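You operate a simulated robot arm through the tools that you are given. There is no shell and no other tool.

You run a simulated robot arm. Do the job below in one go: nothing can be reset, and whatever is moved stays where it is left.

## Task
Clear the heat mat and heat the curler to 200 degrees.
Fine: the green towel and the pink jar of the nail table go in the curler drawer, shut it; then stand switch on; wait for the green lamp, switch off; the curler stays in its stand; drop nothing. Set down upright: folded green towel.
Where things are to end (x, y in the base frame): folded green towel within 0.06 m of [0.74, 0.11]; pink jar of the nail table within 0.06 m of [0.6, 0.25].

Only the result counts: the job must be done as asked and must still hold three seconds after the hand-in. Knocking over, shifting, dropping, spilling or breaking anything else fails it. Flat cloth is picked up by pressing the open fingertips on it (5 to 10 N) and closing them slowly along it; thin cloth reads only 2 to 8 mm in the jaws.

## Robot
A 7-joint arm with a three-finger gripper, fixed in place. Base frame: the origin is on the floor under the middle of its stand, x ahead of it, y to its left, z up. Units: m, degrees, N and s.
With the tool pointing down near the work surface it reaches from about 0.5 to 0.94 m from the base axis. Its first joint turns from -166.0 to 166.0 degrees. Payload 2.69 kg.
Tool frame: the origin (TCP) lies between the finger pads and is the grasp point; the fingertips stand 0.029 m ahead of it; z points along the fingers, y is the line along which they close. The gripper opens to 0.12 m; its body begins 0.078 m behind the TCP.
Orientation is that of the tool frame in the base frame, as a unit quaternion [x, y, z, w]. With the fingers straight down and closing along the base's y, the tool's x points along the base's -x, its y along +y and its z along -z.

## Interface
- The arm moves only by the tool drive_tool. Its argument "rows" is a list of rows, each a list of 7 numbers: the shift along the tool's x, y, z in m, then the turn, a rotation vector about the tool's x, y, z in degrees, then the opening, from 0 (shut) to 1 (fully open). In form: [[tx, ty, tz, wx, wy, wz, fingers], ...]. A call has 1 to 20 rows; each row shifts and turns the commanded pose from where the row before left it, along the tool's axes as they then stand. A row lasts 0.2 s, in which the tool goes at most 0.05 m and 8.6 degrees; a call with a longer step from one row to the next is refused whole, and so is a gripper value outside its range. A pose out of reach is approached as far as the arm can. The call stops where the force on the tool passes 90 N (or 10 N more than at its start, if that is more) or the arm is blocked; 0.2 s more then pass. Each finger travels about 0.04 m/s and halts on what it meets, pressing with about 37 N; the grip force reading is that of the motor and also rises with nothing between the fingers. The clock runs only during rows and for 0.2 s after the last one: add rows that do not move to give the fingers time. It gives the time, the measured TCP pose, the force on the tool (base axes), the opening and the grip force at its end, in the units of the frame above (readings bear some noise), with the torque about the TCP (base axes, N m) and any sound that the robot's microphone picked up.
- Cameras (640 x 400 px; columns grow to the right, rows downward): "scene" is fixed at [0.2219, 0.5017, 1.3081]; the picture's right is [-0.57, -0.82, 0.00], its down [-0.51, 0.36, -0.78] and it looks along [0.64, -0.45, -0.63] (base axes); focal length 314 px, centre (320, 200). "wrist" rides on the gripper at [0.063, 0, -0.104] in the tool frame; the picture's right is [0.00, 1.00, 0.00], its down [-0.83, 0.00, -0.56] and it looks along [-0.56, 0.00, 0.83] (tool axes); focal length 275 px, centre (320, 200). There is no depth. A picture from a camera that has moved, and an enlarged one, comes with that camera's place and axes in the base frame and with its lens.
- snapshot(camera): a new picture of that camera. No time passes.
- lift_body(by): slides the trunk up (or, below 0, down) by that many m; the arm rides with it, the base frame stays. It gives what a move gives, with no picture.
- zoom(camera, box): a new picture of the part [left, top, right, bottom] of that camera's present view, enlarged. No time passes.
- close_job(): hands the job in; it is judged then, once.

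Places have to be worked out from the pictures, the camera data and where the tool is seen. Open the gripper and draw the arm clear of the work before you hand the job in, unless the task says otherwise.

The tools are called after "Call:" by a JSON object that holds its "api" and its "payload". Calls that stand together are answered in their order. drive_tool: Moves the arm, as the interface text tells. Its arguments: {"type":"object","properties":{"rows":{"type":"array","items":{"type":"array","items":{"type":"number"}}}},"required":["rows"]} The other tools are called the same way: lift_body (by) moves the trunk up or down; snapshot (camera) takes a picture; zoom (camera, box) takes an enlarged picture of a part of a camera's view; close_job () hands the job in.

At the start:

```text
t: 0.0
tool_pos: [0.4963, 0.0409, 1.0882]
tcp_rot: [0.0, 1.0, 0.001, 0.001]
wrist_force: [0.4, 0.1, 0.3]
wrist_torque: [0.01, -0.01, 0.01]
opening: 0.1199
gripper_force: 0.1
trunk travel left (down, up): [-0.575, 0.038]
```

scene: 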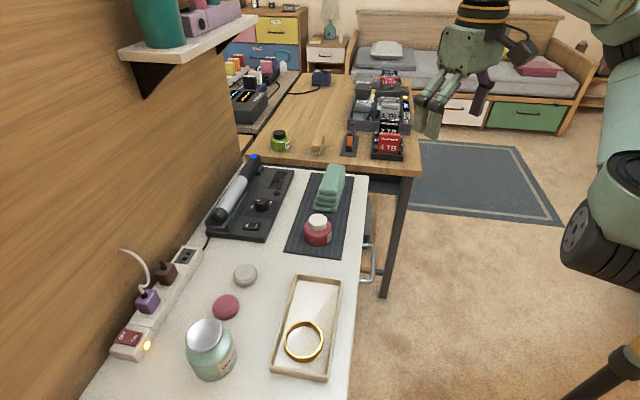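
wrist: 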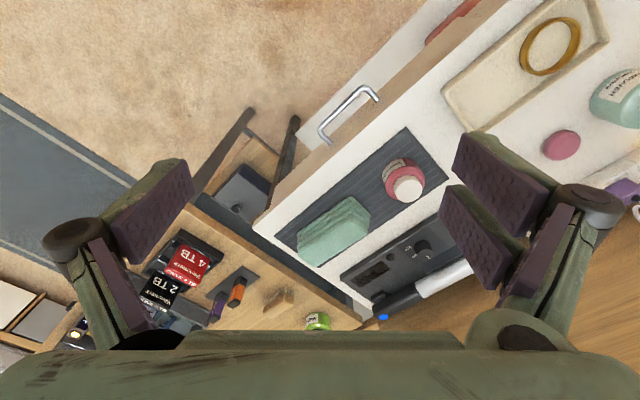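

I start by looking closer at the table, the mat and the curler stand before moving anything.

Call:
{"api": "zoom", "payload": {"camera": "scene", "box": [180, 140, 400, 280]}}

Call:
{"api": "zoom", "payload": {"camera": "wrist", "box": [250, 60, 490, 330]}}

Call:
{"api": "zoom", "payload": {"camera": "scene", "box": [80, 220, 400, 400]}}

```text
2.86 times, centred on (290, 210) of scene
camera zoom: at [0.2219, 0.5017, 1.3081], right [-0.57, -0.82, 0.0], down [-0.51, 0.36, -0.78], along [0.64, -0.45, -0.63], focal length 896 px, centre (406, 171)
```

zoom: 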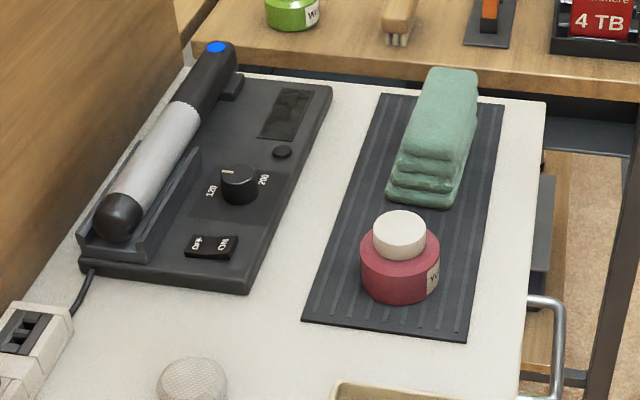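

```text
1.48 times, centred on (370, 195) of wrist
camera zoom: at [0.4328, 0.0402, 1.1912], right [0.0, 1.0, 0.0], down [0.83, 0.0, 0.56], along [0.56, 0.0, -0.83], focal length 408 px, centre (246, 207)
```

zoom: 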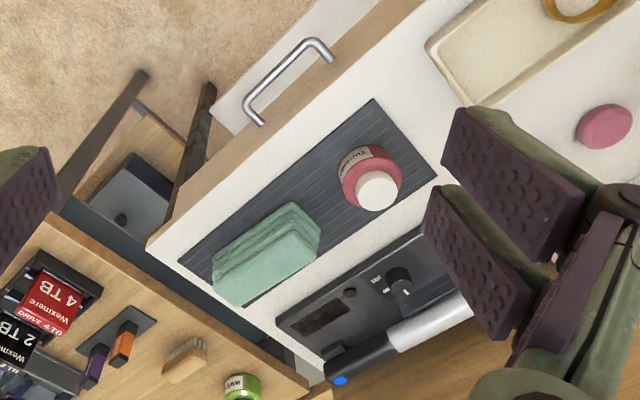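

```text
2.00 times, centred on (240, 310) of scene
camera zoom: at [0.2219, 0.5017, 1.3081], right [-0.57, -0.82, 0.0], down [-0.51, 0.36, -0.78], along [0.64, -0.45, -0.63], focal length 627 px, centre (480, -20)
```

zoom: 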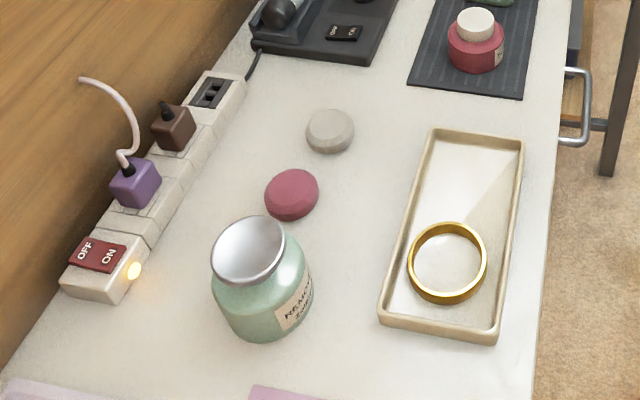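

I want finer detail of the stand's dial, switch and lamp, the power strip, and the drawer handle before touching anything.

Call:
{"api": "zoom", "payload": {"camera": "scene", "box": [230, 165, 300, 245]}}

Call:
{"api": "zoom", "payload": {"camera": "scene", "box": [100, 220, 220, 370]}}

Call:
{"api": "zoom", "payload": {"camera": "scene", "box": [300, 140, 420, 300]}}

Call:
{"api": "zoom", "payload": {"camera": "wrist", "box": [280, 0, 480, 150]}}

```text
5.00 times, centred on (265, 205) of scene
camera zoom: at [0.2219, 0.5017, 1.3081], right [-0.57, -0.82, 0.0], down [-0.51, 0.36, -0.78], along [0.64, -0.45, -0.63], focal length 1568 px, centre (595, 175)
```

zoom: 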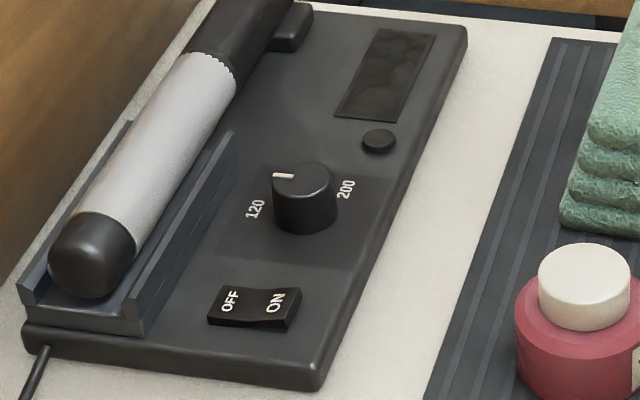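

```text
2.67 times, centred on (160, 295) of scene
camera zoom: at [0.2219, 0.5017, 1.3081], right [-0.57, -0.82, 0.0], down [-0.51, 0.36, -0.78], along [0.64, -0.45, -0.63], focal length 836 px, centre (747, -53)
```

zoom: 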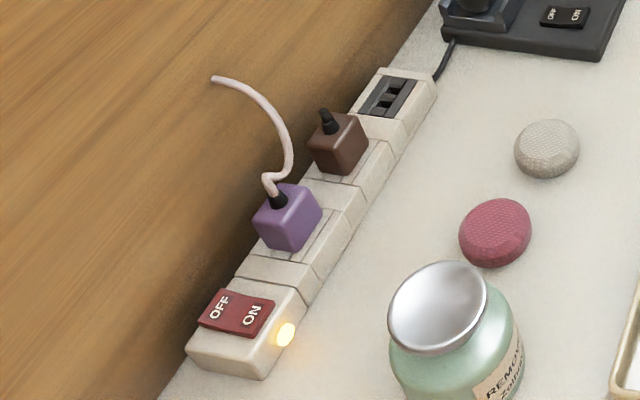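

```text
2.50 times, centred on (360, 220) of scene
camera zoom: at [0.2219, 0.5017, 1.3081], right [-0.57, -0.82, 0.0], down [-0.51, 0.36, -0.78], along [0.64, -0.45, -0.63], focal length 784 px, centre (220, 150)
```

zoom: 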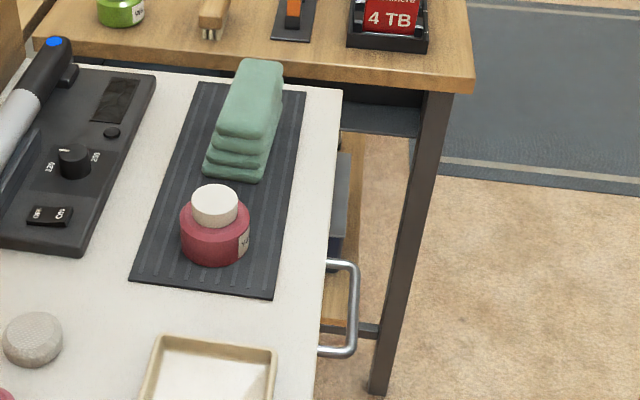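

```text
2.67 times, centred on (380, 75) of wrist
camera zoom: at [0.4328, 0.0402, 1.1912], right [0.0, 1.0, 0.0], down [0.83, 0.0, 0.56], along [0.56, 0.0, -0.83], focal length 734 px, centre (160, 533)
```

zoom: 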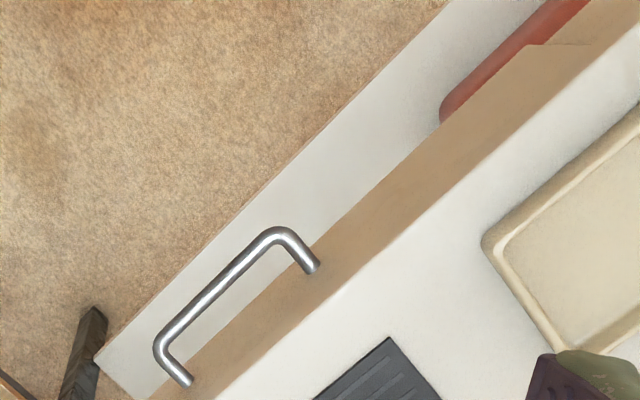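

The dial labels 120/200 are visible, with the pointer needing a closer look; the drawer handle is a horizontal bow at about (0.58, 0.09, 0.69). I rotate the tool about the vertical so that the wrist camera faces the drawer front.

Call:
{"api": "drive_tool", "payload": {"rows": [[0, 0, 0, 0, 0, -8.5, 1], [0, 0, 0, 0, 0, -8.5, 1], [0, 0, 0, 0, 0, -8.5, 1], [0, 0, 0, 0, 0, -8.5, 1], [0, 0, 0, 0, 0, -8.5, 1], [0, 0, 0, 0, 0, -8.5, 1]]}}

Call:
{"api": "snapshot", "payload": {"camera": "wrist"}}

Call:
{"api": "snapshot", "payload": {"camera": "scene"}}

```text
t: 1.4
tool_pos: [0.4955, 0.0409, 1.0876]
tcp_rot: [-0.433, 0.902, 0.0, 0.0]
wrist_force: [-0.6, -0.2, 0.3]
wrist_torque: [0.02, 0.02, 0.0]
opening: 0.1201
gripper_force: 0.0
trunk travel left (down, up): [-0.575, 0.038]
```

```text
taken
camera wrist: at [0.4563, -0.0082, 1.1909], right [-0.78, 0.62, 0.0], down [0.52, 0.65, 0.56], along [0.35, 0.44, -0.83], focal length 275 px, centre (320, 200)
```

wrist: 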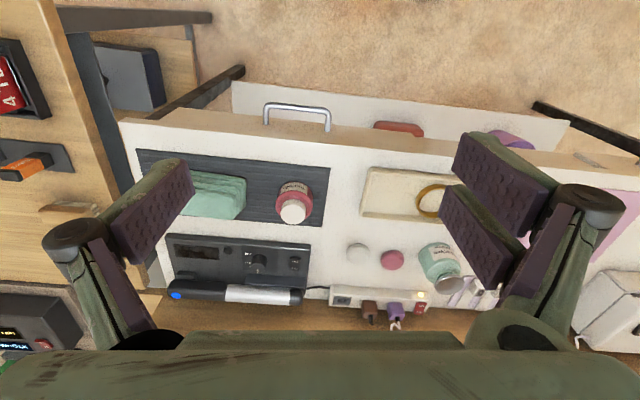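

```text
taken
```

scene: 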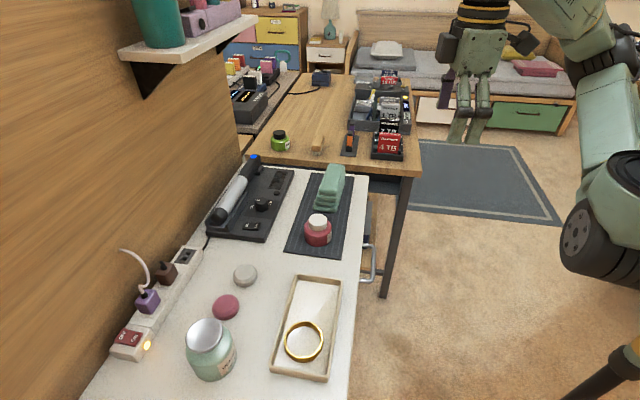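

The table now appears square to about 45° in the base frame, so the drawer pulls along (-0.71, -0.71). I zoom in on the drawer front and on the stand from this view.

Call:
{"api": "zoom", "payload": {"camera": "wrist", "box": [110, 70, 350, 220]}}

Call:
{"api": "zoom", "payload": {"camera": "wrist", "box": [150, 220, 330, 320]}}

Call:
{"api": "zoom", "payload": {"camera": "wrist", "box": [300, 80, 640, 330]}}

```text
2.67 times, centred on (230, 145) of wrist
camera zoom: at [0.4563, -0.0082, 1.1909], right [-0.78, 0.62, 0.0], down [0.52, 0.65, 0.56], along [0.35, 0.44, -0.83], focal length 734 px, centre (560, 347)
```

zoom: 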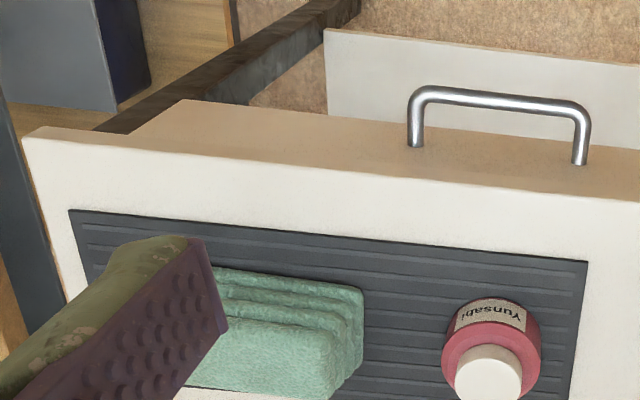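

```text
3.56 times, centred on (240, 270) of wrist
camera zoom: at [0.4563, -0.0082, 1.1909], right [-0.78, 0.62, 0.0], down [0.52, 0.65, 0.56], along [0.35, 0.44, -0.83], focal length 979 px, centre (604, -49)
```

zoom: 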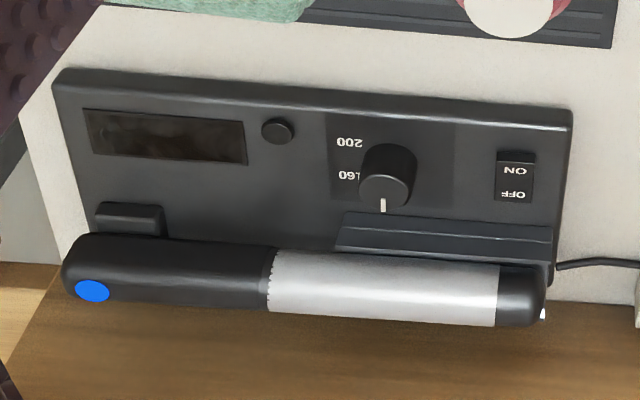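

```text
1.60 times, centred on (470, 205) of wrist
camera zoom: at [0.4563, -0.0082, 1.1909], right [-0.78, 0.62, 0.0], down [0.52, 0.65, 0.56], along [0.35, 0.44, -0.83], focal length 440 px, centre (80, 192)
```

zoom: 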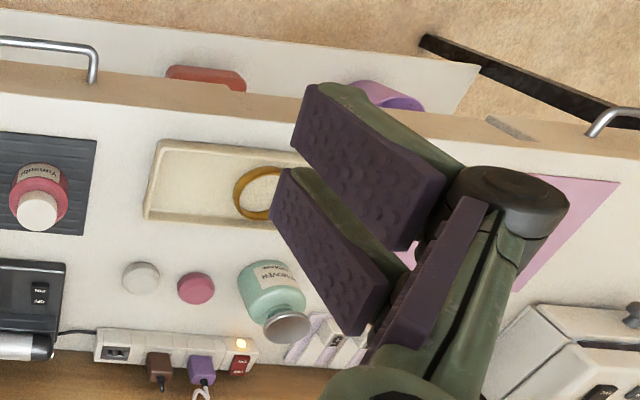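

The dial shows 200/160/(120) with its pointer now at the 120 side, so it must be turned to 200. I lower the trunk and tilt the tool to look at the drawer front more squarely.

Call:
{"api": "lift_body", "payload": {"by": -0.15}}

Call:
{"api": "drive_tool", "payload": {"rows": [[0.03, 0, 0, 0, 0, 6.3, 1], [0.03, 0, 0, 0, -8.5, 0, 1], [0.03, 0, 0, 0, -8.5, 0, 1], [0, 0, 0, 0, -8.5, 0, 1]]}}

Call:
{"api": "snapshot", "payload": {"camera": "wrist"}}

Call:
{"api": "snapshot", "payload": {"camera": "scene"}}

```text
t: 3.1
tool_pos: [0.4962, 0.0406, 0.9381]
tcp_rot: [-0.431, 0.902, 0.0, 0.0]
wrist_force: [-0.3, -0.4, 0.3]
wrist_torque: [0.01, 0.01, -0.03]
opening: 0.1201
gripper_force: 0.0
trunk travel left (down, up): [-0.425, 0.188]
```

```text
t: 4.2
tool_pos: [0.4341, -0.0239, 0.9311]
tcp_rot: [-0.371, 0.902, 0.084, 0.205]
wrist_force: [0.0, -0.4, -0.1]
wrist_torque: [-0.01, 0.02, 0.01]
opening: 0.1199
gripper_force: 0.0
trunk travel left (down, up): [-0.425, 0.188]
```

```text
taken
camera wrist: at [0.362, -0.0968, 0.9975], right [-0.71, 0.71, 0.0], down [0.36, 0.36, 0.86], along [0.61, 0.61, -0.51], focal length 275 px, centre (320, 200)
```

wrist: 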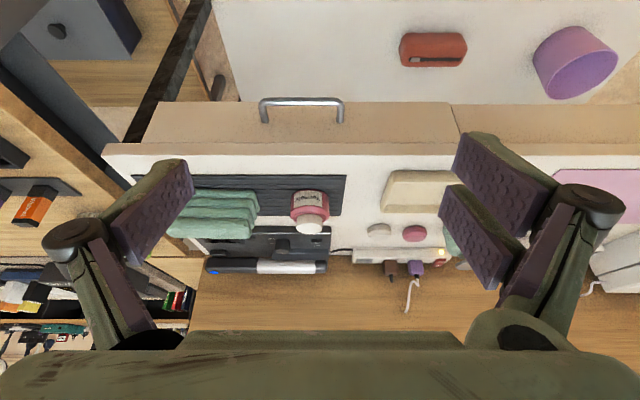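

```text
taken
```

scene: 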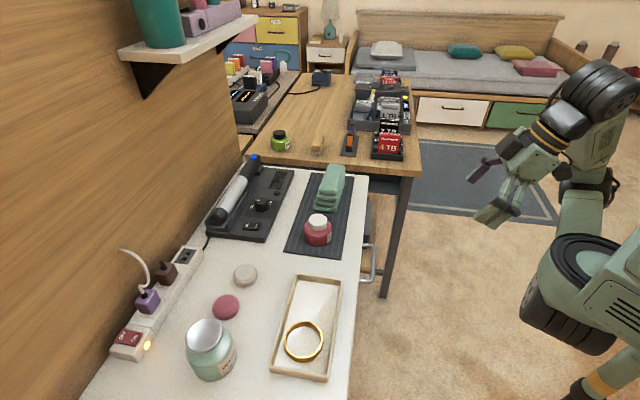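

The front now shows a wide brown strip carrying the handle, with a seam at its right end. I zoom in on it and on the seam.

Call:
{"api": "zoom", "payload": {"camera": "wrist", "box": [95, 80, 335, 230]}}

Call:
{"api": "zoom", "payload": {"camera": "wrist", "box": [300, 80, 540, 230]}}

Call:
{"api": "zoom", "payload": {"camera": "scene", "box": [440, 60, 640, 260]}}

```text
2.67 times, centred on (215, 155) of wrist
camera zoom: at [0.362, -0.0968, 0.9975], right [-0.71, 0.71, 0.0], down [0.36, 0.36, 0.86], along [0.61, 0.61, -0.51], focal length 734 px, centre (600, 320)
```

zoom: 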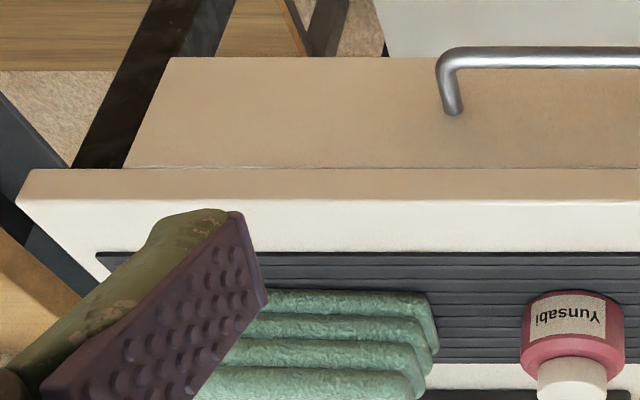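

```text
2.67 times, centred on (420, 155) of wrist
camera zoom: at [0.362, -0.0968, 0.9975], right [-0.71, 0.71, 0.0], down [0.36, 0.36, 0.86], along [0.61, 0.61, -0.51], focal length 734 px, centre (53, 320)
```

zoom: 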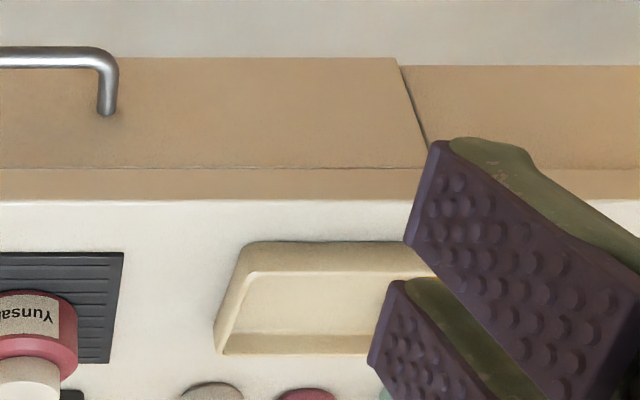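

```text
2.00 times, centred on (540, 160) of scene
camera zoom: at [0.2219, 0.5017, 1.3081], right [-0.57, -0.82, 0.0], down [-0.51, 0.36, -0.78], along [0.64, -0.45, -0.63], focal length 627 px, centre (-120, 280)
```

zoom: 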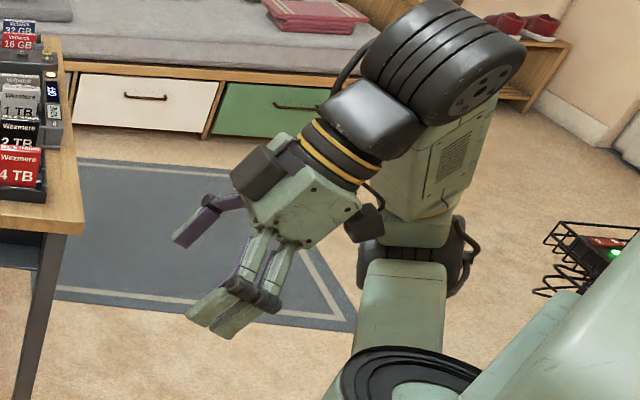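

From three views: table top z≈0.737, front face at p=(x+y)/√2≈0.50, drawer front z 0.62–0.71 centred near q=(x−y)/√2≈0.35, handle bar about 37 mm out of it. Now I level the tool again and move over the mat to survey towel, jar, dial and switch from above.

Call:
{"api": "drive_tool", "payload": {"rows": [[0, 0, 0, 0, 8.5, 0, 1], [0, 0, 0, 0, 8.5, 0, 1], [0, 0, 0, 0, 8.5, 0, 1], [-0.045, -0.015, 0, 0, 0, 0, 1], [-0.045, -0.015, 0, 0, 0, 0, 1], [-0.045, -0.015, 0, 0, 0, 0, 1], [-0.045, -0.015, 0, 0, 0, 0, 1], [-0.045, -0.015, 0, 0, 0, 0, 1], [-0.045, -0.015, 0, 0, 0, 0, 1], [0, 0, 0, 0, 0, 0, 1]]}}

Call:
{"api": "snapshot", "payload": {"camera": "wrist"}}

Call:
{"api": "snapshot", "payload": {"camera": "scene"}}

```text
t: 6.3
tool_pos: [0.6916, 0.1006, 0.9323]
tcp_rot: [-0.38, 0.925, -0.001, 0.002]
wrist_force: [0.2, -0.6, 0.3]
wrist_torque: [0.01, 0.0, -0.02]
opening: 0.12
gripper_force: 0.0
trunk travel left (down, up): [-0.425, 0.188]
```

```text
taken
camera wrist: at [0.647, 0.0556, 1.0359], right [-0.71, 0.71, 0.0], down [0.59, 0.59, 0.56], along [0.39, 0.39, -0.83], focal length 275 px, centre (320, 200)
```

wrist: 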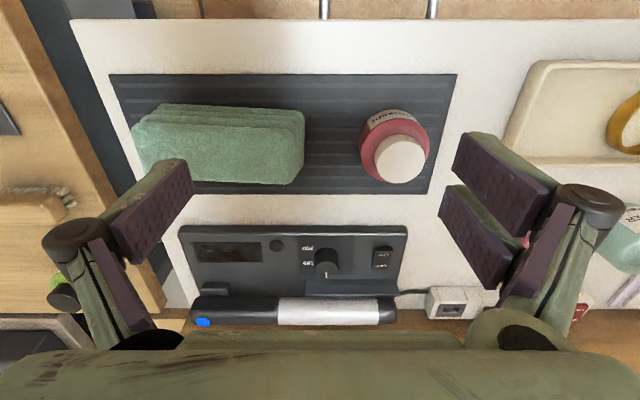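

```text
taken
```

scene: 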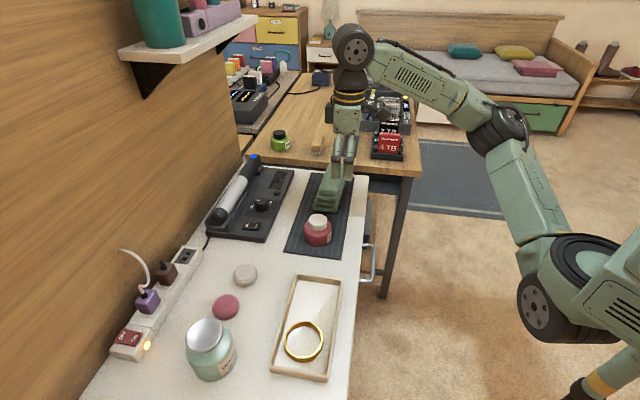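

A clear overhead view. I zoom in on the dial and switch, the towel and the jar for precise places.

Call:
{"api": "zoom", "payload": {"camera": "wrist", "box": [250, 215, 430, 335]}}

Call:
{"api": "zoom", "payload": {"camera": "wrist", "box": [100, 60, 460, 220]}}

Call:
{"api": "zoom", "payload": {"camera": "wrist", "box": [170, 215, 320, 335]}}

Call:
{"api": "zoom", "payload": {"camera": "scene", "box": [100, 0, 420, 260]}}

```text
3.33 times, centred on (340, 275) of wrist
camera zoom: at [0.647, 0.0556, 1.0359], right [-0.71, 0.71, 0.0], down [0.59, 0.59, 0.56], along [0.39, 0.39, -0.83], focal length 918 px, centre (253, -50)
```

zoom: 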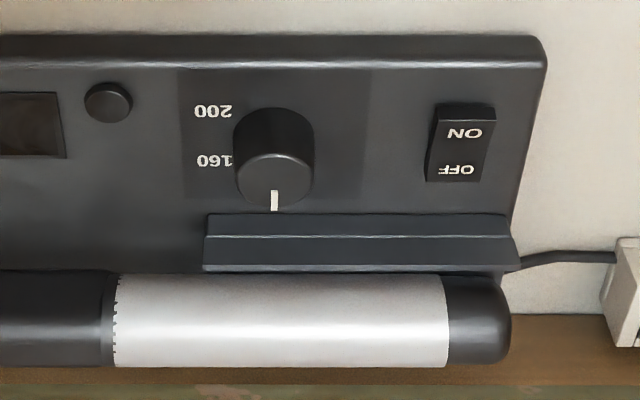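

```text
1.78 times, centred on (280, 140) of wrist
camera zoom: at [0.647, 0.0556, 1.0359], right [-0.71, 0.71, 0.0], down [0.59, 0.59, 0.56], along [0.39, 0.39, -0.83], focal length 489 px, centre (391, 307)
```

zoom: 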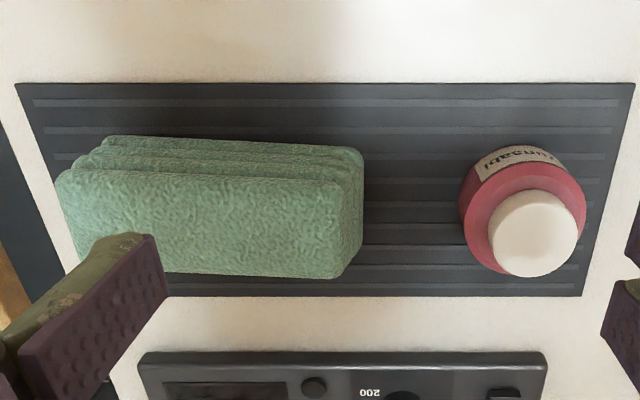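

```text
3.33 times, centred on (245, 275) of wrist
camera zoom: at [0.647, 0.0556, 1.0359], right [-0.71, 0.71, 0.0], down [0.59, 0.59, 0.56], along [0.39, 0.39, -0.83], focal length 918 px, centre (570, -50)
```

zoom: 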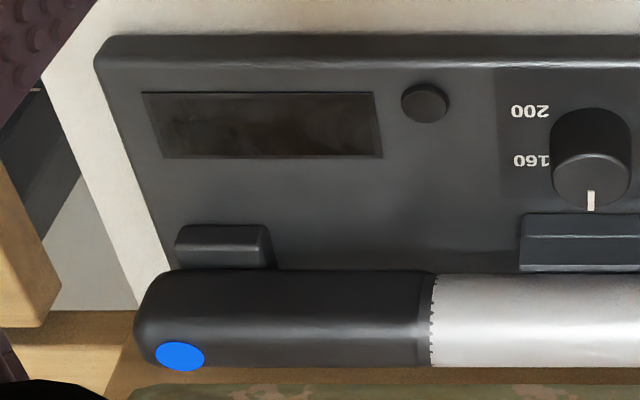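

```text
1.54 times, centred on (260, 130) of scene
camera zoom: at [0.2219, 0.5017, 1.3081], right [-0.57, -0.82, 0.0], down [-0.51, 0.36, -0.78], along [0.64, -0.45, -0.63], focal length 482 px, centre (412, 308)
```

zoom: 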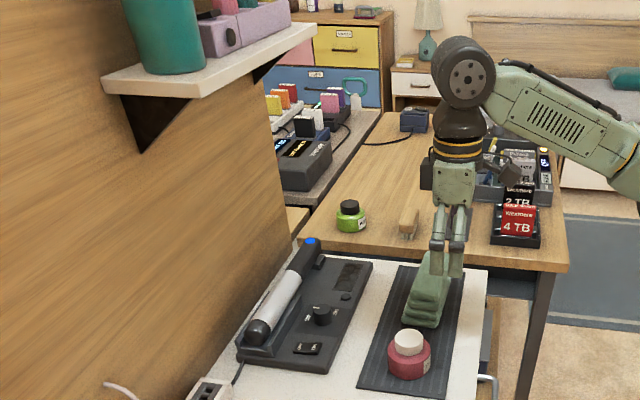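

Pointer sits exactly at 120 (pointing inward); 200 lies about 120° clockwise from above. Towel ≈0.15×0.06×0.05 m centred near p=0.613,q=0.511; jar near p=0.617,q=0.343. First I go in front of the drawer and turn the tool so the fingers close across the handle bar.

Call:
{"api": "drive_tool", "payload": {"rows": [[0.04, 0.0132, 0, 0, 0, 0, 1], [0.04, 0.0132, 0, 0, 0, 0, 1], [0.04, 0.0132, 0, 0, 0, 0, 1], [0.04, 0.0132, 0, 0, 0, 0, 1], [0.04, 0.0132, 0, 0, 0, 0, 1], [0, 0, 0, 0, 0, 8.2, 1], [0, 0, 0, 0, 0, 8.2, 1], [0, 0, 0, 0, 0, 8.2, 1], [0, 0, 0, 0, 0, 8.2, 1], [0, 0, 0, 0, 0, 8.2, 1], [0, 0, 0, 0, 0, 8.2, 1], [0, 0, 0, 0, 0, 8.2, 1], [0, 0, 0, 0, 0, 8.2, 1], [0, 0, 0, 0, 0, 8.2, 1], [0, 0, 0, 0, 0, 8.2, 0.7], [0, 0, 0, 0, 0, 8.0, 0.5], [0, 0, 0, 0, 0, 0, 0.4]]}}

Call:
{"api": "snapshot", "payload": {"camera": "wrist"}}

Call:
{"api": "snapshot", "payload": {"camera": "scene"}}

```text
t: 9.9
tool_pos: [0.5018, 0.0086, 0.9323]
tcp_rot: [0.386, 0.922, 0.001, 0.001]
wrist_force: [1.0, 0.9, 0.0]
wrist_torque: [-0.03, 0.01, 0.03]
opening: 0.0685
gripper_force: 2.1
trunk travel left (down, up): [-0.425, 0.188]
```

```text
taken
camera wrist: at [0.457, 0.0518, 1.0366], right [0.71, 0.71, 0.0], down [0.59, -0.59, 0.56], along [0.39, -0.39, -0.83], focal length 275 px, centre (320, 200)
```

wrist: 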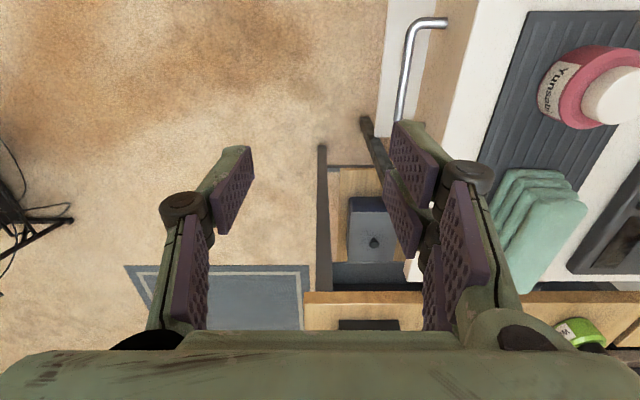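

```text
taken
```

scene: 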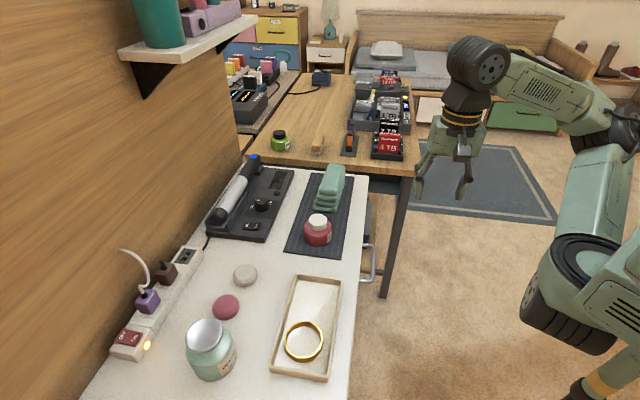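

The bar sits at p≈0.465, q≈0.351, z≈0.667, and the front face at p≈0.50. I tilt the tool 45° inward and move to a pre-grasp 0.10 m short of the bar, with the fingers nearly closed to about 0.04 m.

Call:
{"api": "drive_tool", "payload": {"rows": [[0, 0, 0, -7.5, 0, 0, 0.4], [0, 0, 0, -7.5, 0, 0, 0.35], [0, 0, 0, -7.5, 0, 0, 0.35], [0, 0, 0, -7.5, 0, 0, 0.35], [0, 0, 0, -7.5, 0, 0, 0.35], [0, 0, 0, -7.5, 0, 0, 0.35], [-0.0005, -0.0244, 0.0299, 0, 0, 0, 0.35], [-0.0005, -0.0244, 0.0299, 0, 0, 0, 0.35], [-0.0005, -0.0244, 0.0299, 0, 0, 0, 0.35], [-0.0005, -0.0244, 0.0299, 0, 0, 0, 0.35], [-0.0003, -0.0244, 0.0297, 0, 0, 0, 0.35], [0, 0, 0, 0, 0, 0, 0.35]]}}

Call:
{"api": "snapshot", "payload": {"camera": "wrist"}}

Call:
{"api": "snapshot", "payload": {"camera": "scene"}}

```text
t: 12.6
tool_pos: [0.5664, -0.0099, 0.7748]
tcp_rot: [0.355, 0.853, 0.354, 0.146]
wrist_force: [-0.1, 0.0, 0.0]
wrist_torque: [0.02, 0.02, 0.0]
opening: 0.042
gripper_force: 0.0
out of reach, approached as far as the arm can: row 8, 9, 10, 11
trunk travel left (down, up): [-0.425, 0.188]
```

```text
taken
camera wrist: at [0.4707, -0.0184, 0.8475], right [0.5, 0.5, 0.71], down [0.31, -0.87, 0.39], along [0.81, 0.02, -0.59], focal length 275 px, centre (320, 200)
```

wrist: 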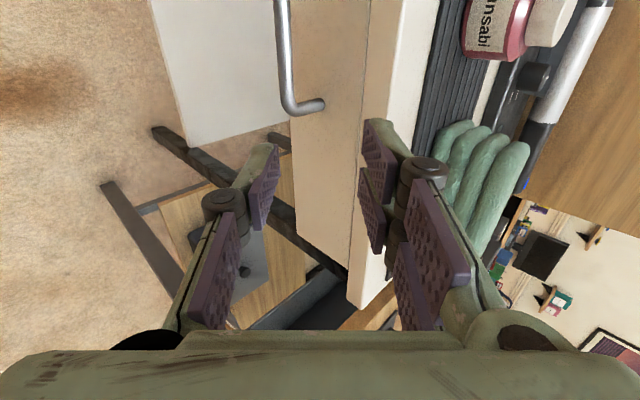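

```text
taken
```

scene: 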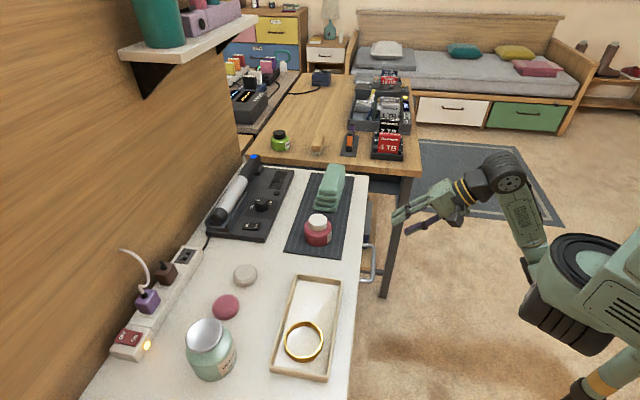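

The arm cannot quite reach that tilted pre-grasp at this trunk height (it stopped at p≈0.39, q≈0.41, z≈0.775). I look at the arm's posture to decide which way to shift the trunk.

Call:
{"api": "zoom", "payload": {"camera": "scene", "box": [380, 130, 640, 400]}}

```text
1.48 times, centred on (510, 265) of scene
camera zoom: at [0.2219, 0.5017, 1.3081], right [-0.57, -0.82, 0.0], down [-0.51, 0.36, -0.78], along [0.64, -0.45, -0.63], focal length 464 px, centre (38, 104)
```

zoom: 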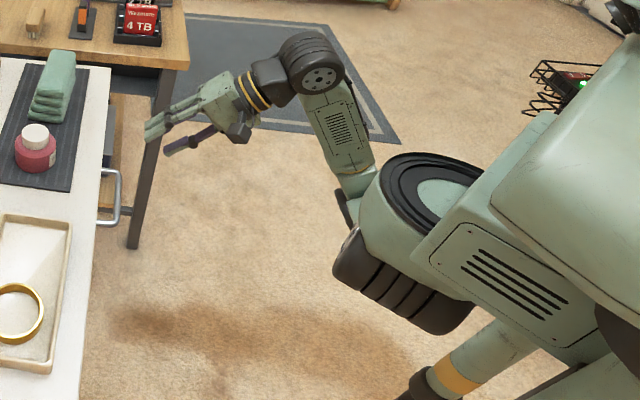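

The elbow is fully folded with the wrist above the shoulder, so lowering the trunk should open it up. I first raise the hand by 0.2 m, then lower the trunk by the same amount.

Call:
{"api": "drive_tool", "payload": {"rows": [[0, 0.0283, -0.0283, 0, 0, 0, 0.35], [0, 0.0283, -0.0283, 0, 0, 0, 0.35], [0, 0.0283, -0.0283, 0, 0, 0, 0.35], [0, 0.0283, -0.0283, 0, 0, 0, 0.35], [0, 0.0283, -0.0283, 0, 0, 0, 0.35]]}}

Call:
{"api": "lift_body", "payload": {"by": -0.2}}

Call:
{"api": "snapshot", "payload": {"camera": "scene"}}

```text
t: 13.8
tool_pos: [0.5677, -0.0104, 0.9746]
tcp_rot: [0.355, 0.853, 0.353, 0.148]
wrist_force: [0.3, -0.4, 0.0]
wrist_torque: [0.01, 0.0, 0.03]
opening: 0.042
gripper_force: 0.1
trunk travel left (down, up): [-0.425, 0.188]
```

```text
t: 15.9
tool_pos: [0.5665, -0.0115, 0.7734]
tcp_rot: [0.356, 0.852, 0.353, 0.148]
wrist_force: [-0.1, -0.3, -0.5]
wrist_torque: [0.02, -0.01, 0.04]
opening: 0.042
gripper_force: 0.1
trunk travel left (down, up): [-0.225, 0.388]
```

```text
taken
```

scene: 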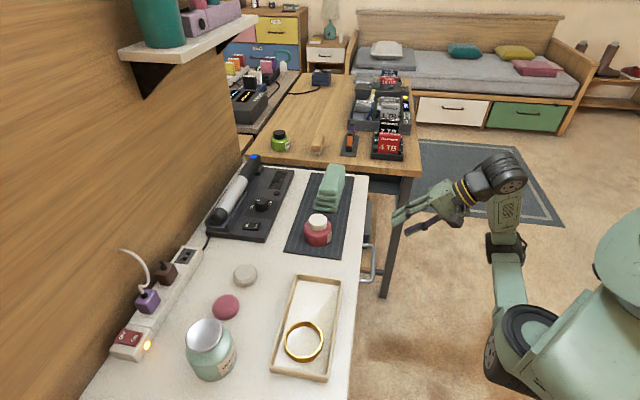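

Lowering the trunk opened the elbow, and the hand is back at the same place. Now I move sideways and down to the true pre-grasp line of the handle.

Call:
{"api": "drive_tool", "payload": {"rows": [[0.0193, -0.0107, 0.0049, 0, 0, 0, 0.35], [0.0192, -0.0107, 0.0049, 0, 0, 0, 0.35], [0.0192, -0.0106, 0.0048, 0, 0, 0, 0.35], [0, 0, 0, 0, 0, 0, 0.35]]}}

Call:
{"api": "snapshot", "payload": {"camera": "wrist"}}

Call:
{"api": "zoom", "payload": {"camera": "scene", "box": [320, 160, 560, 320]}}

```text
t: 16.9
tool_pos: [0.5172, 0.0247, 0.7425]
tcp_rot: [0.356, 0.853, 0.353, 0.147]
wrist_force: [1.0, 0.3, 0.1]
wrist_torque: [-0.03, 0.01, -0.01]
opening: 0.042
gripper_force: 0.0
trunk travel left (down, up): [-0.225, 0.388]
```

```text
taken
camera wrist: at [0.4196, 0.0165, 0.814], right [0.5, 0.5, 0.71], down [0.31, -0.87, 0.4], along [0.81, 0.02, -0.59], focal length 275 px, centre (320, 200)
```

wrist: 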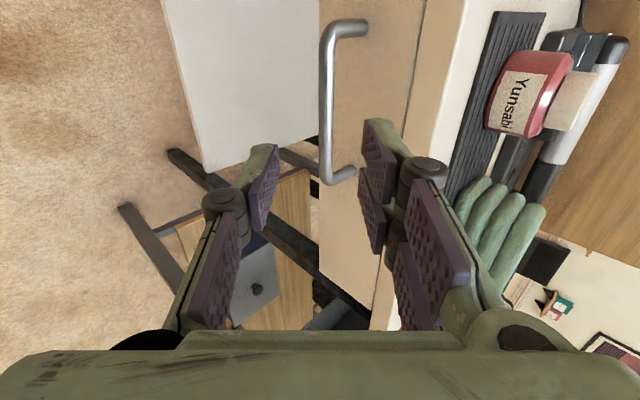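

```text
2.50 times, centred on (440, 240) of scene
camera zoom: at [0.2219, 0.5017, 1.3081], right [-0.57, -0.82, 0.0], down [-0.51, 0.36, -0.78], along [0.64, -0.45, -0.63], focal length 784 px, centre (20, 100)
```

zoom: 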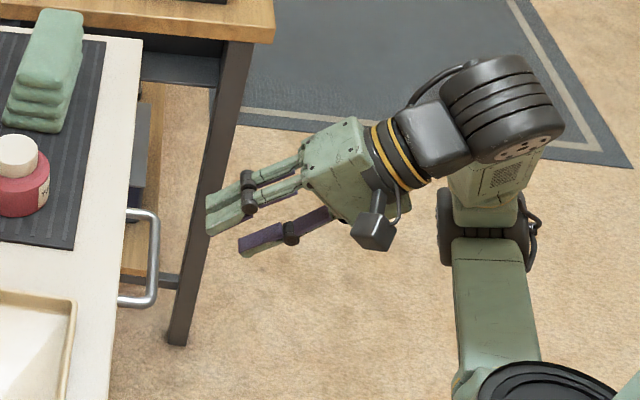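

The bar lies almost exactly on the approach line (about 0.11 m ahead, 5 mm toward the inner fingers). I advance along the tool axis so the inner fingers slip behind the bar, watching the force.

Call:
{"api": "drive_tool", "payload": {"rows": [[0, -0.003, 0.02, 0, 0, 0, 0.35], [0, -0.003, 0.02, 0, 0, 0, 0.35], [0, 0, 0.02, 0, 0, 0, 0.35], [0, 0, 0.015, 0, 0, 0, 0.35], [0, 0, 0, 0, 0, 0, 0.35]]}}

Call:
{"api": "snapshot", "payload": {"camera": "wrist"}}

Call:
{"api": "zoom", "payload": {"camera": "scene", "box": [320, 160, 480, 300]}}

```text
t: 18.1
tool_pos: [0.5522, 0.057, 0.6829]
tcp_rot: [0.356, 0.852, 0.354, 0.148]
wrist_force: [0.5, -0.1, -0.8]
wrist_torque: [0.05, -0.01, -0.02]
opening: 0.0418
gripper_force: 0.2
trunk travel left (down, up): [-0.225, 0.388]
```

```text
taken
camera wrist: at [0.4555, 0.0497, 0.7561], right [0.5, 0.5, 0.71], down [0.31, -0.87, 0.4], along [0.81, 0.02, -0.58], focal length 275 px, centre (320, 200)
```

wrist: 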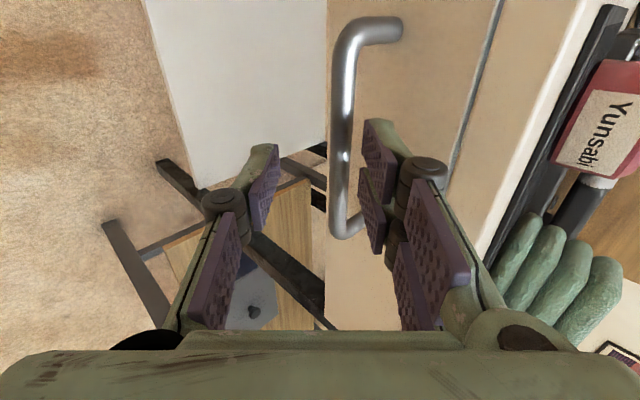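

```text
2.86 times, centred on (400, 230) of scene
camera zoom: at [0.2219, 0.5017, 1.3081], right [-0.57, -0.82, 0.0], down [-0.51, 0.36, -0.78], along [0.64, -0.45, -0.63], focal length 896 px, centre (91, 114)
```

zoom: 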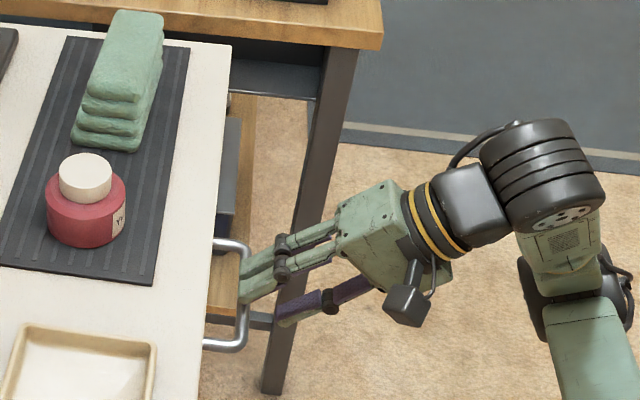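

The inner fingers are just above the gap with about 2–4 mm clearance to the bar. I continue the last 21 mm, with a tiny shift inward, then close onto the bar.

Call:
{"api": "drive_tool", "payload": {"rows": [[0, 0.002, 0.008, 0, 0, 0, 0.35], [0, 0, 0.008, 0, 0, 0, 0.35], [0, 0, 0.006, 0, 0, 0, 0.35], [0, 0, 0, 0, 0, 0, 0.35]]}}

Call:
{"api": "snapshot", "payload": {"camera": "wrist"}}

Call:
{"api": "zoom", "payload": {"camera": "scene", "box": [340, 190, 460, 290]}}

```text
t: 19.1
tool_pos: [0.5651, 0.0677, 0.6699]
tcp_rot: [0.355, 0.852, 0.354, 0.148]
wrist_force: [-0.4, -0.7, 0.4]
wrist_torque: [0.02, -0.01, 0.02]
opening: 0.0418
gripper_force: 0.1
trunk travel left (down, up): [-0.225, 0.388]
```

```text
taken
camera wrist: at [0.4678, 0.0604, 0.7424], right [0.5, 0.5, 0.71], down [0.31, -0.87, 0.4], along [0.81, 0.02, -0.58], focal length 275 px, centre (320, 200)
```

wrist: 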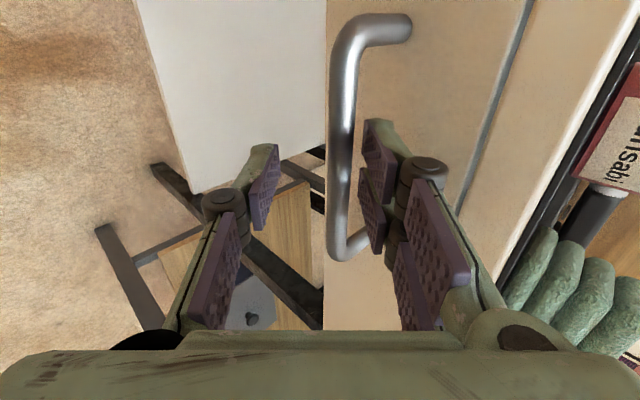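

```text
4.00 times, centred on (400, 240) of scene
camera zoom: at [0.2219, 0.5017, 1.3081], right [-0.57, -0.82, 0.0], down [-0.51, 0.36, -0.78], along [0.64, -0.45, -0.63], focal length 1254 px, centre (0, 40)
```

zoom: 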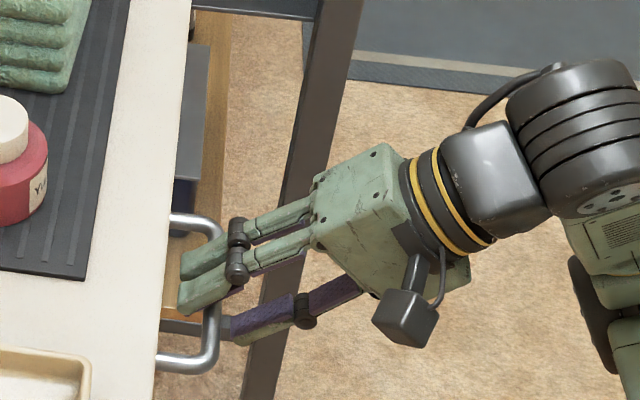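

The bar is now inside the jaws (about 14 mm ahead of the TCP), no contact force. I close the fingers around it.

Call:
{"api": "drive_tool", "payload": {"rows": [[0, 0, 0, 0, 0, 0, 0.2], [0, 0, 0, 0, 0, 0, 0.1], [0, 0, 0, 0, 0, 0, 0.05], [0, 0, 0, 0, 0, 0, 0.05]]}}

Call:
{"api": "snapshot", "payload": {"camera": "wrist"}}

```text
t: 20.1
tool_pos: [0.5631, 0.0673, 0.6697]
tcp_rot: [0.355, 0.852, 0.354, 0.148]
wrist_force: [-0.4, -0.7, 4.1]
wrist_torque: [-0.32, -0.33, 0.37]
opening: 0.0112
gripper_force: 21.0
trunk travel left (down, up): [-0.225, 0.388]
```

```text
taken
camera wrist: at [0.4675, 0.0602, 0.7424], right [0.5, 0.5, 0.71], down [0.31, -0.86, 0.4], along [0.81, 0.02, -0.58], focal length 275 px, centre (320, 200)
```

wrist: 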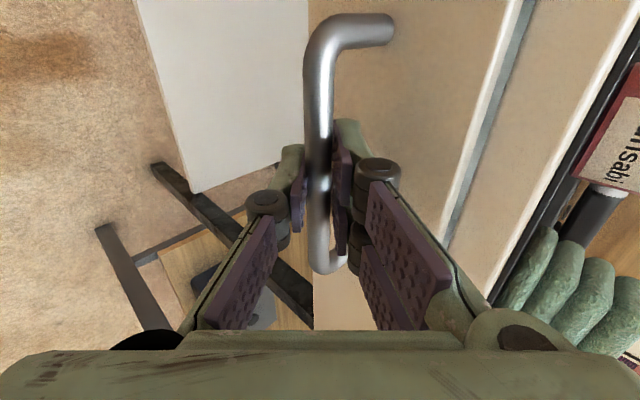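

The bar is clamped (opening 11 mm) and the drawer already crept out about 1 cm. I pull straight outward in small steps.

Call:
{"api": "drive_tool", "payload": {"rows": [[0, -0.0106, -0.0106, 0, 0, 0, 0.05], [0, -0.0106, -0.0106, 0, 0, 0, 0.05], [0, -0.0106, -0.0106, 0, 0, 0, 0.05], [0, -0.0106, -0.0106, 0, 0, 0, 0.05], [0, -0.0106, -0.0106, 0, 0, 0, 0.05]]}}

Call:
{"api": "snapshot", "payload": {"camera": "wrist"}}

Call:
{"api": "snapshot", "payload": {"camera": "scene"}}

```text
t: 21.3
tool_pos: [0.5139, 0.0158, 0.6692]
tcp_rot: [0.353, 0.854, 0.353, 0.146]
wrist_force: [-6.0, 8.2, -0.4]
wrist_torque: [-0.73, -0.82, -0.35]
opening: 0.0109
gripper_force: 38.1
out of reach, approached as far as the arm can: row 5
trunk travel left (down, up): [-0.225, 0.388]
```

```text
taken
camera wrist: at [0.4154, 0.0074, 0.7427], right [0.5, 0.51, 0.71], down [0.31, -0.86, 0.4], along [0.81, 0.02, -0.59], focal length 275 px, centre (320, 200)
```

wrist: 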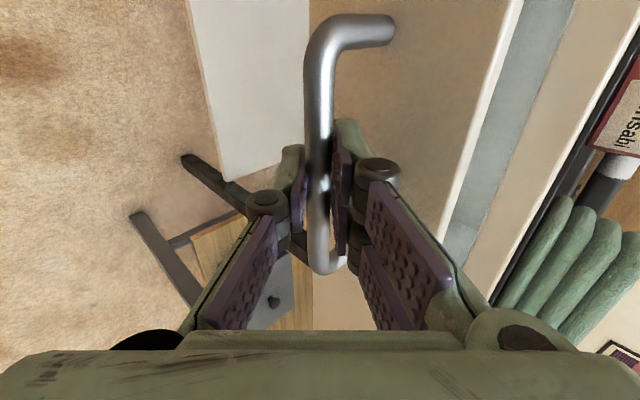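

```text
taken
```

scene: 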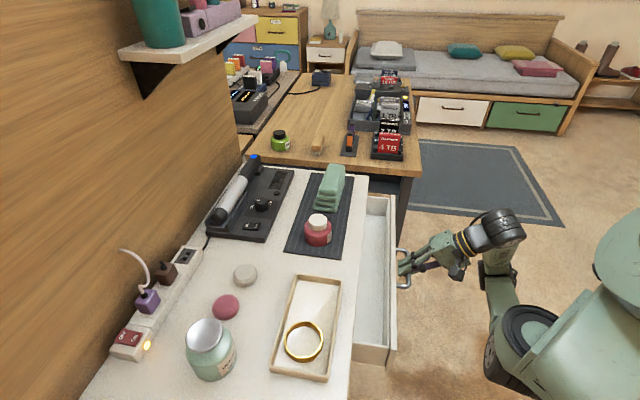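

The drawer is out about 0.08 m and empty inside; the tilted wrist is at its near limit. I loosen slightly, swing the tool upright about the bar, and lift the fingers straight out of the handle; then I'll push the front further out from inside.

Call:
{"api": "drive_tool", "payload": {"rows": [[0, 0, 0, 0, 0, 0, 0.16], [0, 0.0018, 0, 7.5, 0, 0, 0.16], [0, 0.0018, 0, 7.5, 0, 0, 0.16], [0, 0.0018, 0, 7.5, 0, 0, 0.16], [0, 0.0018, 0, 7.5, 0, 0, 0.16], [0, 0.0018, 0, 7.5, 0, 0, 0.16], [0, 0.0018, 0, 7.5, 0, 0, 0.16], [0, 0, 0, 0, 0, 0, 0.16]]}}

Call:
{"api": "snapshot", "payload": {"camera": "wrist"}}

Call:
{"api": "zoom", "payload": {"camera": "scene", "box": [320, 150, 560, 350]}}

```text
t: 23.1
tool_pos: [0.5191, 0.0211, 0.6764]
tcp_rot: [0.385, 0.923, 0.001, 0.0]
wrist_force: [0.0, -0.2, -0.1]
wrist_torque: [-0.03, 0.01, 0.02]
opening: 0.0197
gripper_force: 0.3
trunk travel left (down, up): [-0.225, 0.388]
```

```text
taken
camera wrist: at [0.4756, 0.0652, 0.7799], right [0.71, 0.71, 0.0], down [0.59, -0.59, 0.56], along [0.39, -0.39, -0.83], focal length 275 px, centre (320, 200)
```

wrist: 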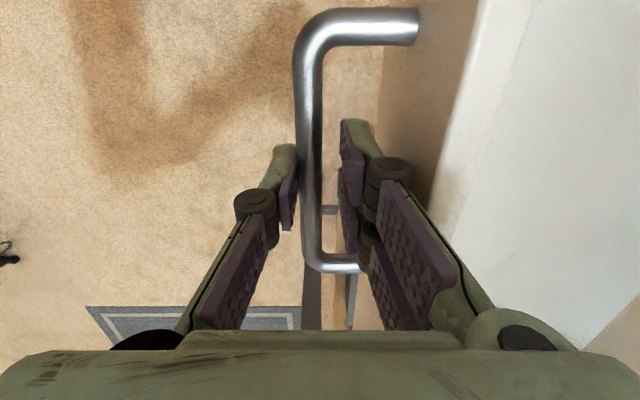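

```text
2.00 times, centred on (440, 250) of scene
camera zoom: at [0.2219, 0.5017, 1.3081], right [-0.57, -0.82, 0.0], down [-0.51, 0.36, -0.78], along [0.64, -0.45, -0.63], focal length 627 px, centre (80, 100)
```

zoom: 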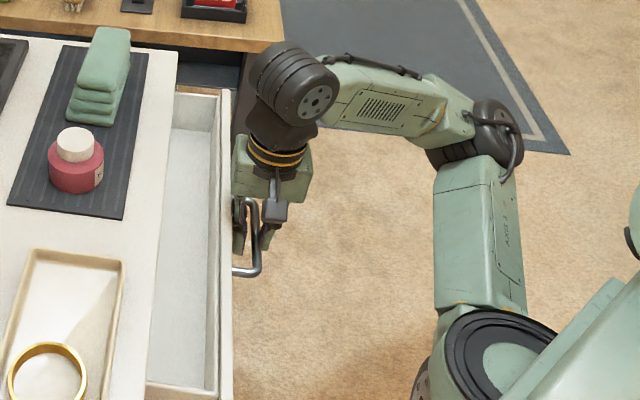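

Now upright, with the bar still caged in the jaws and the arm comfortably posed. I try pulling the drawer further outward with the upright tool.

Call:
{"api": "drive_tool", "payload": {"rows": [[0, -0.015, 0, 0, 0, 0, 0.16], [0, -0.015, 0, 0, 0, 0, 0.16], [0, -0.015, 0, 0, 0, 0, 0.16], [0, -0.015, 0, 0, 0, 0, 0.16], [0, -0.015, 0, 0, 0, 0, 0.16], [0, -0.015, 0, 0, 0, 0, 0.16]]}}

Call:
{"api": "snapshot", "payload": {"camera": "scene"}}

Call:
{"api": "snapshot", "payload": {"camera": "wrist"}}

```text
t: 24.5
tool_pos: [0.4553, -0.0431, 0.6775]
tcp_rot: [0.385, 0.923, 0.001, 0.001]
wrist_force: [-1.2, -0.7, 1.0]
wrist_torque: [-0.01, 0.02, 0.0]
opening: 0.0195
gripper_force: 0.1
trunk travel left (down, up): [-0.225, 0.388]
```

```text
taken
```

scene: 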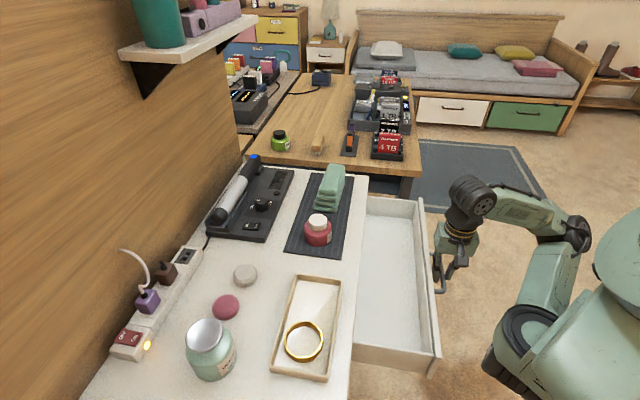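

```text
taken
camera wrist: at [0.4114, 0.0013, 0.7805], right [0.71, 0.71, 0.0], down [0.59, -0.59, 0.56], along [0.39, -0.39, -0.83], focal length 275 px, centre (320, 200)
```

wrist: 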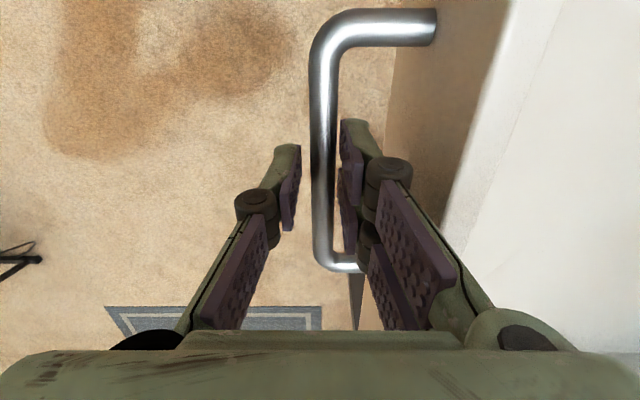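

It works: the drawer is out about 0.17 m and empty. I pull 2 cm more for clearance under the slab edge, then lift the fingers straight up out of the handle.

Call:
{"api": "drive_tool", "payload": {"rows": [[0, -0.01, 0, 0, 0, 0, 0.16], [0, -0.01, 0, 0, 0, 0, 0.16], [0, 0.003, 0, 0, 0, 0, 0.16], [0, 0, -0.03, 0, 0, 0, 0.16], [0, 0, -0.04, 0, 0, 0, 0.16], [0, 0, -0.04, 0, 0, 0, 0.2], [0, 0, -0.04, 0, 0, 0, 0.4], [0, 0, -0.04, 0, 0, 0, 0.6]]}}

Call:
{"api": "snapshot", "payload": {"camera": "scene"}}

Call:
{"api": "snapshot", "payload": {"camera": "wrist"}}

```text
t: 26.2
tool_pos: [0.4473, -0.0778, 0.8065]
tcp_rot: [0.378, 0.921, 0.082, -0.034]
wrist_force: [-0.7, 0.2, -0.1]
wrist_torque: [0.02, -0.02, -0.01]
opening: 0.0553
gripper_force: 0.0
out of reach, approached as far as the arm can: row 7, 8
trunk travel left (down, up): [-0.225, 0.388]
stopped in row 8: the arm was blocked; the commanded pose is now the measured one
```

```text
taken
```

scene: 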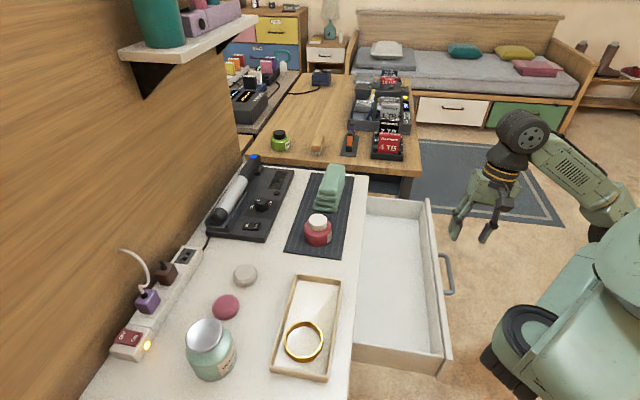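

```text
taken
camera wrist: at [0.4018, -0.0534, 0.9163], right [0.7, 0.7, 0.13], down [0.59, -0.67, 0.45], along [0.4, -0.24, -0.89], focal length 275 px, centre (320, 200)
```

wrist: 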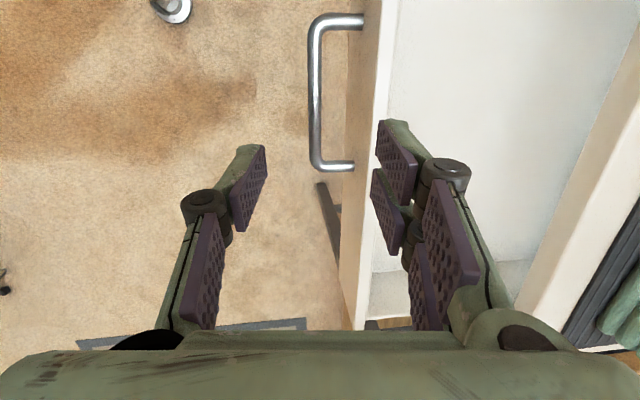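

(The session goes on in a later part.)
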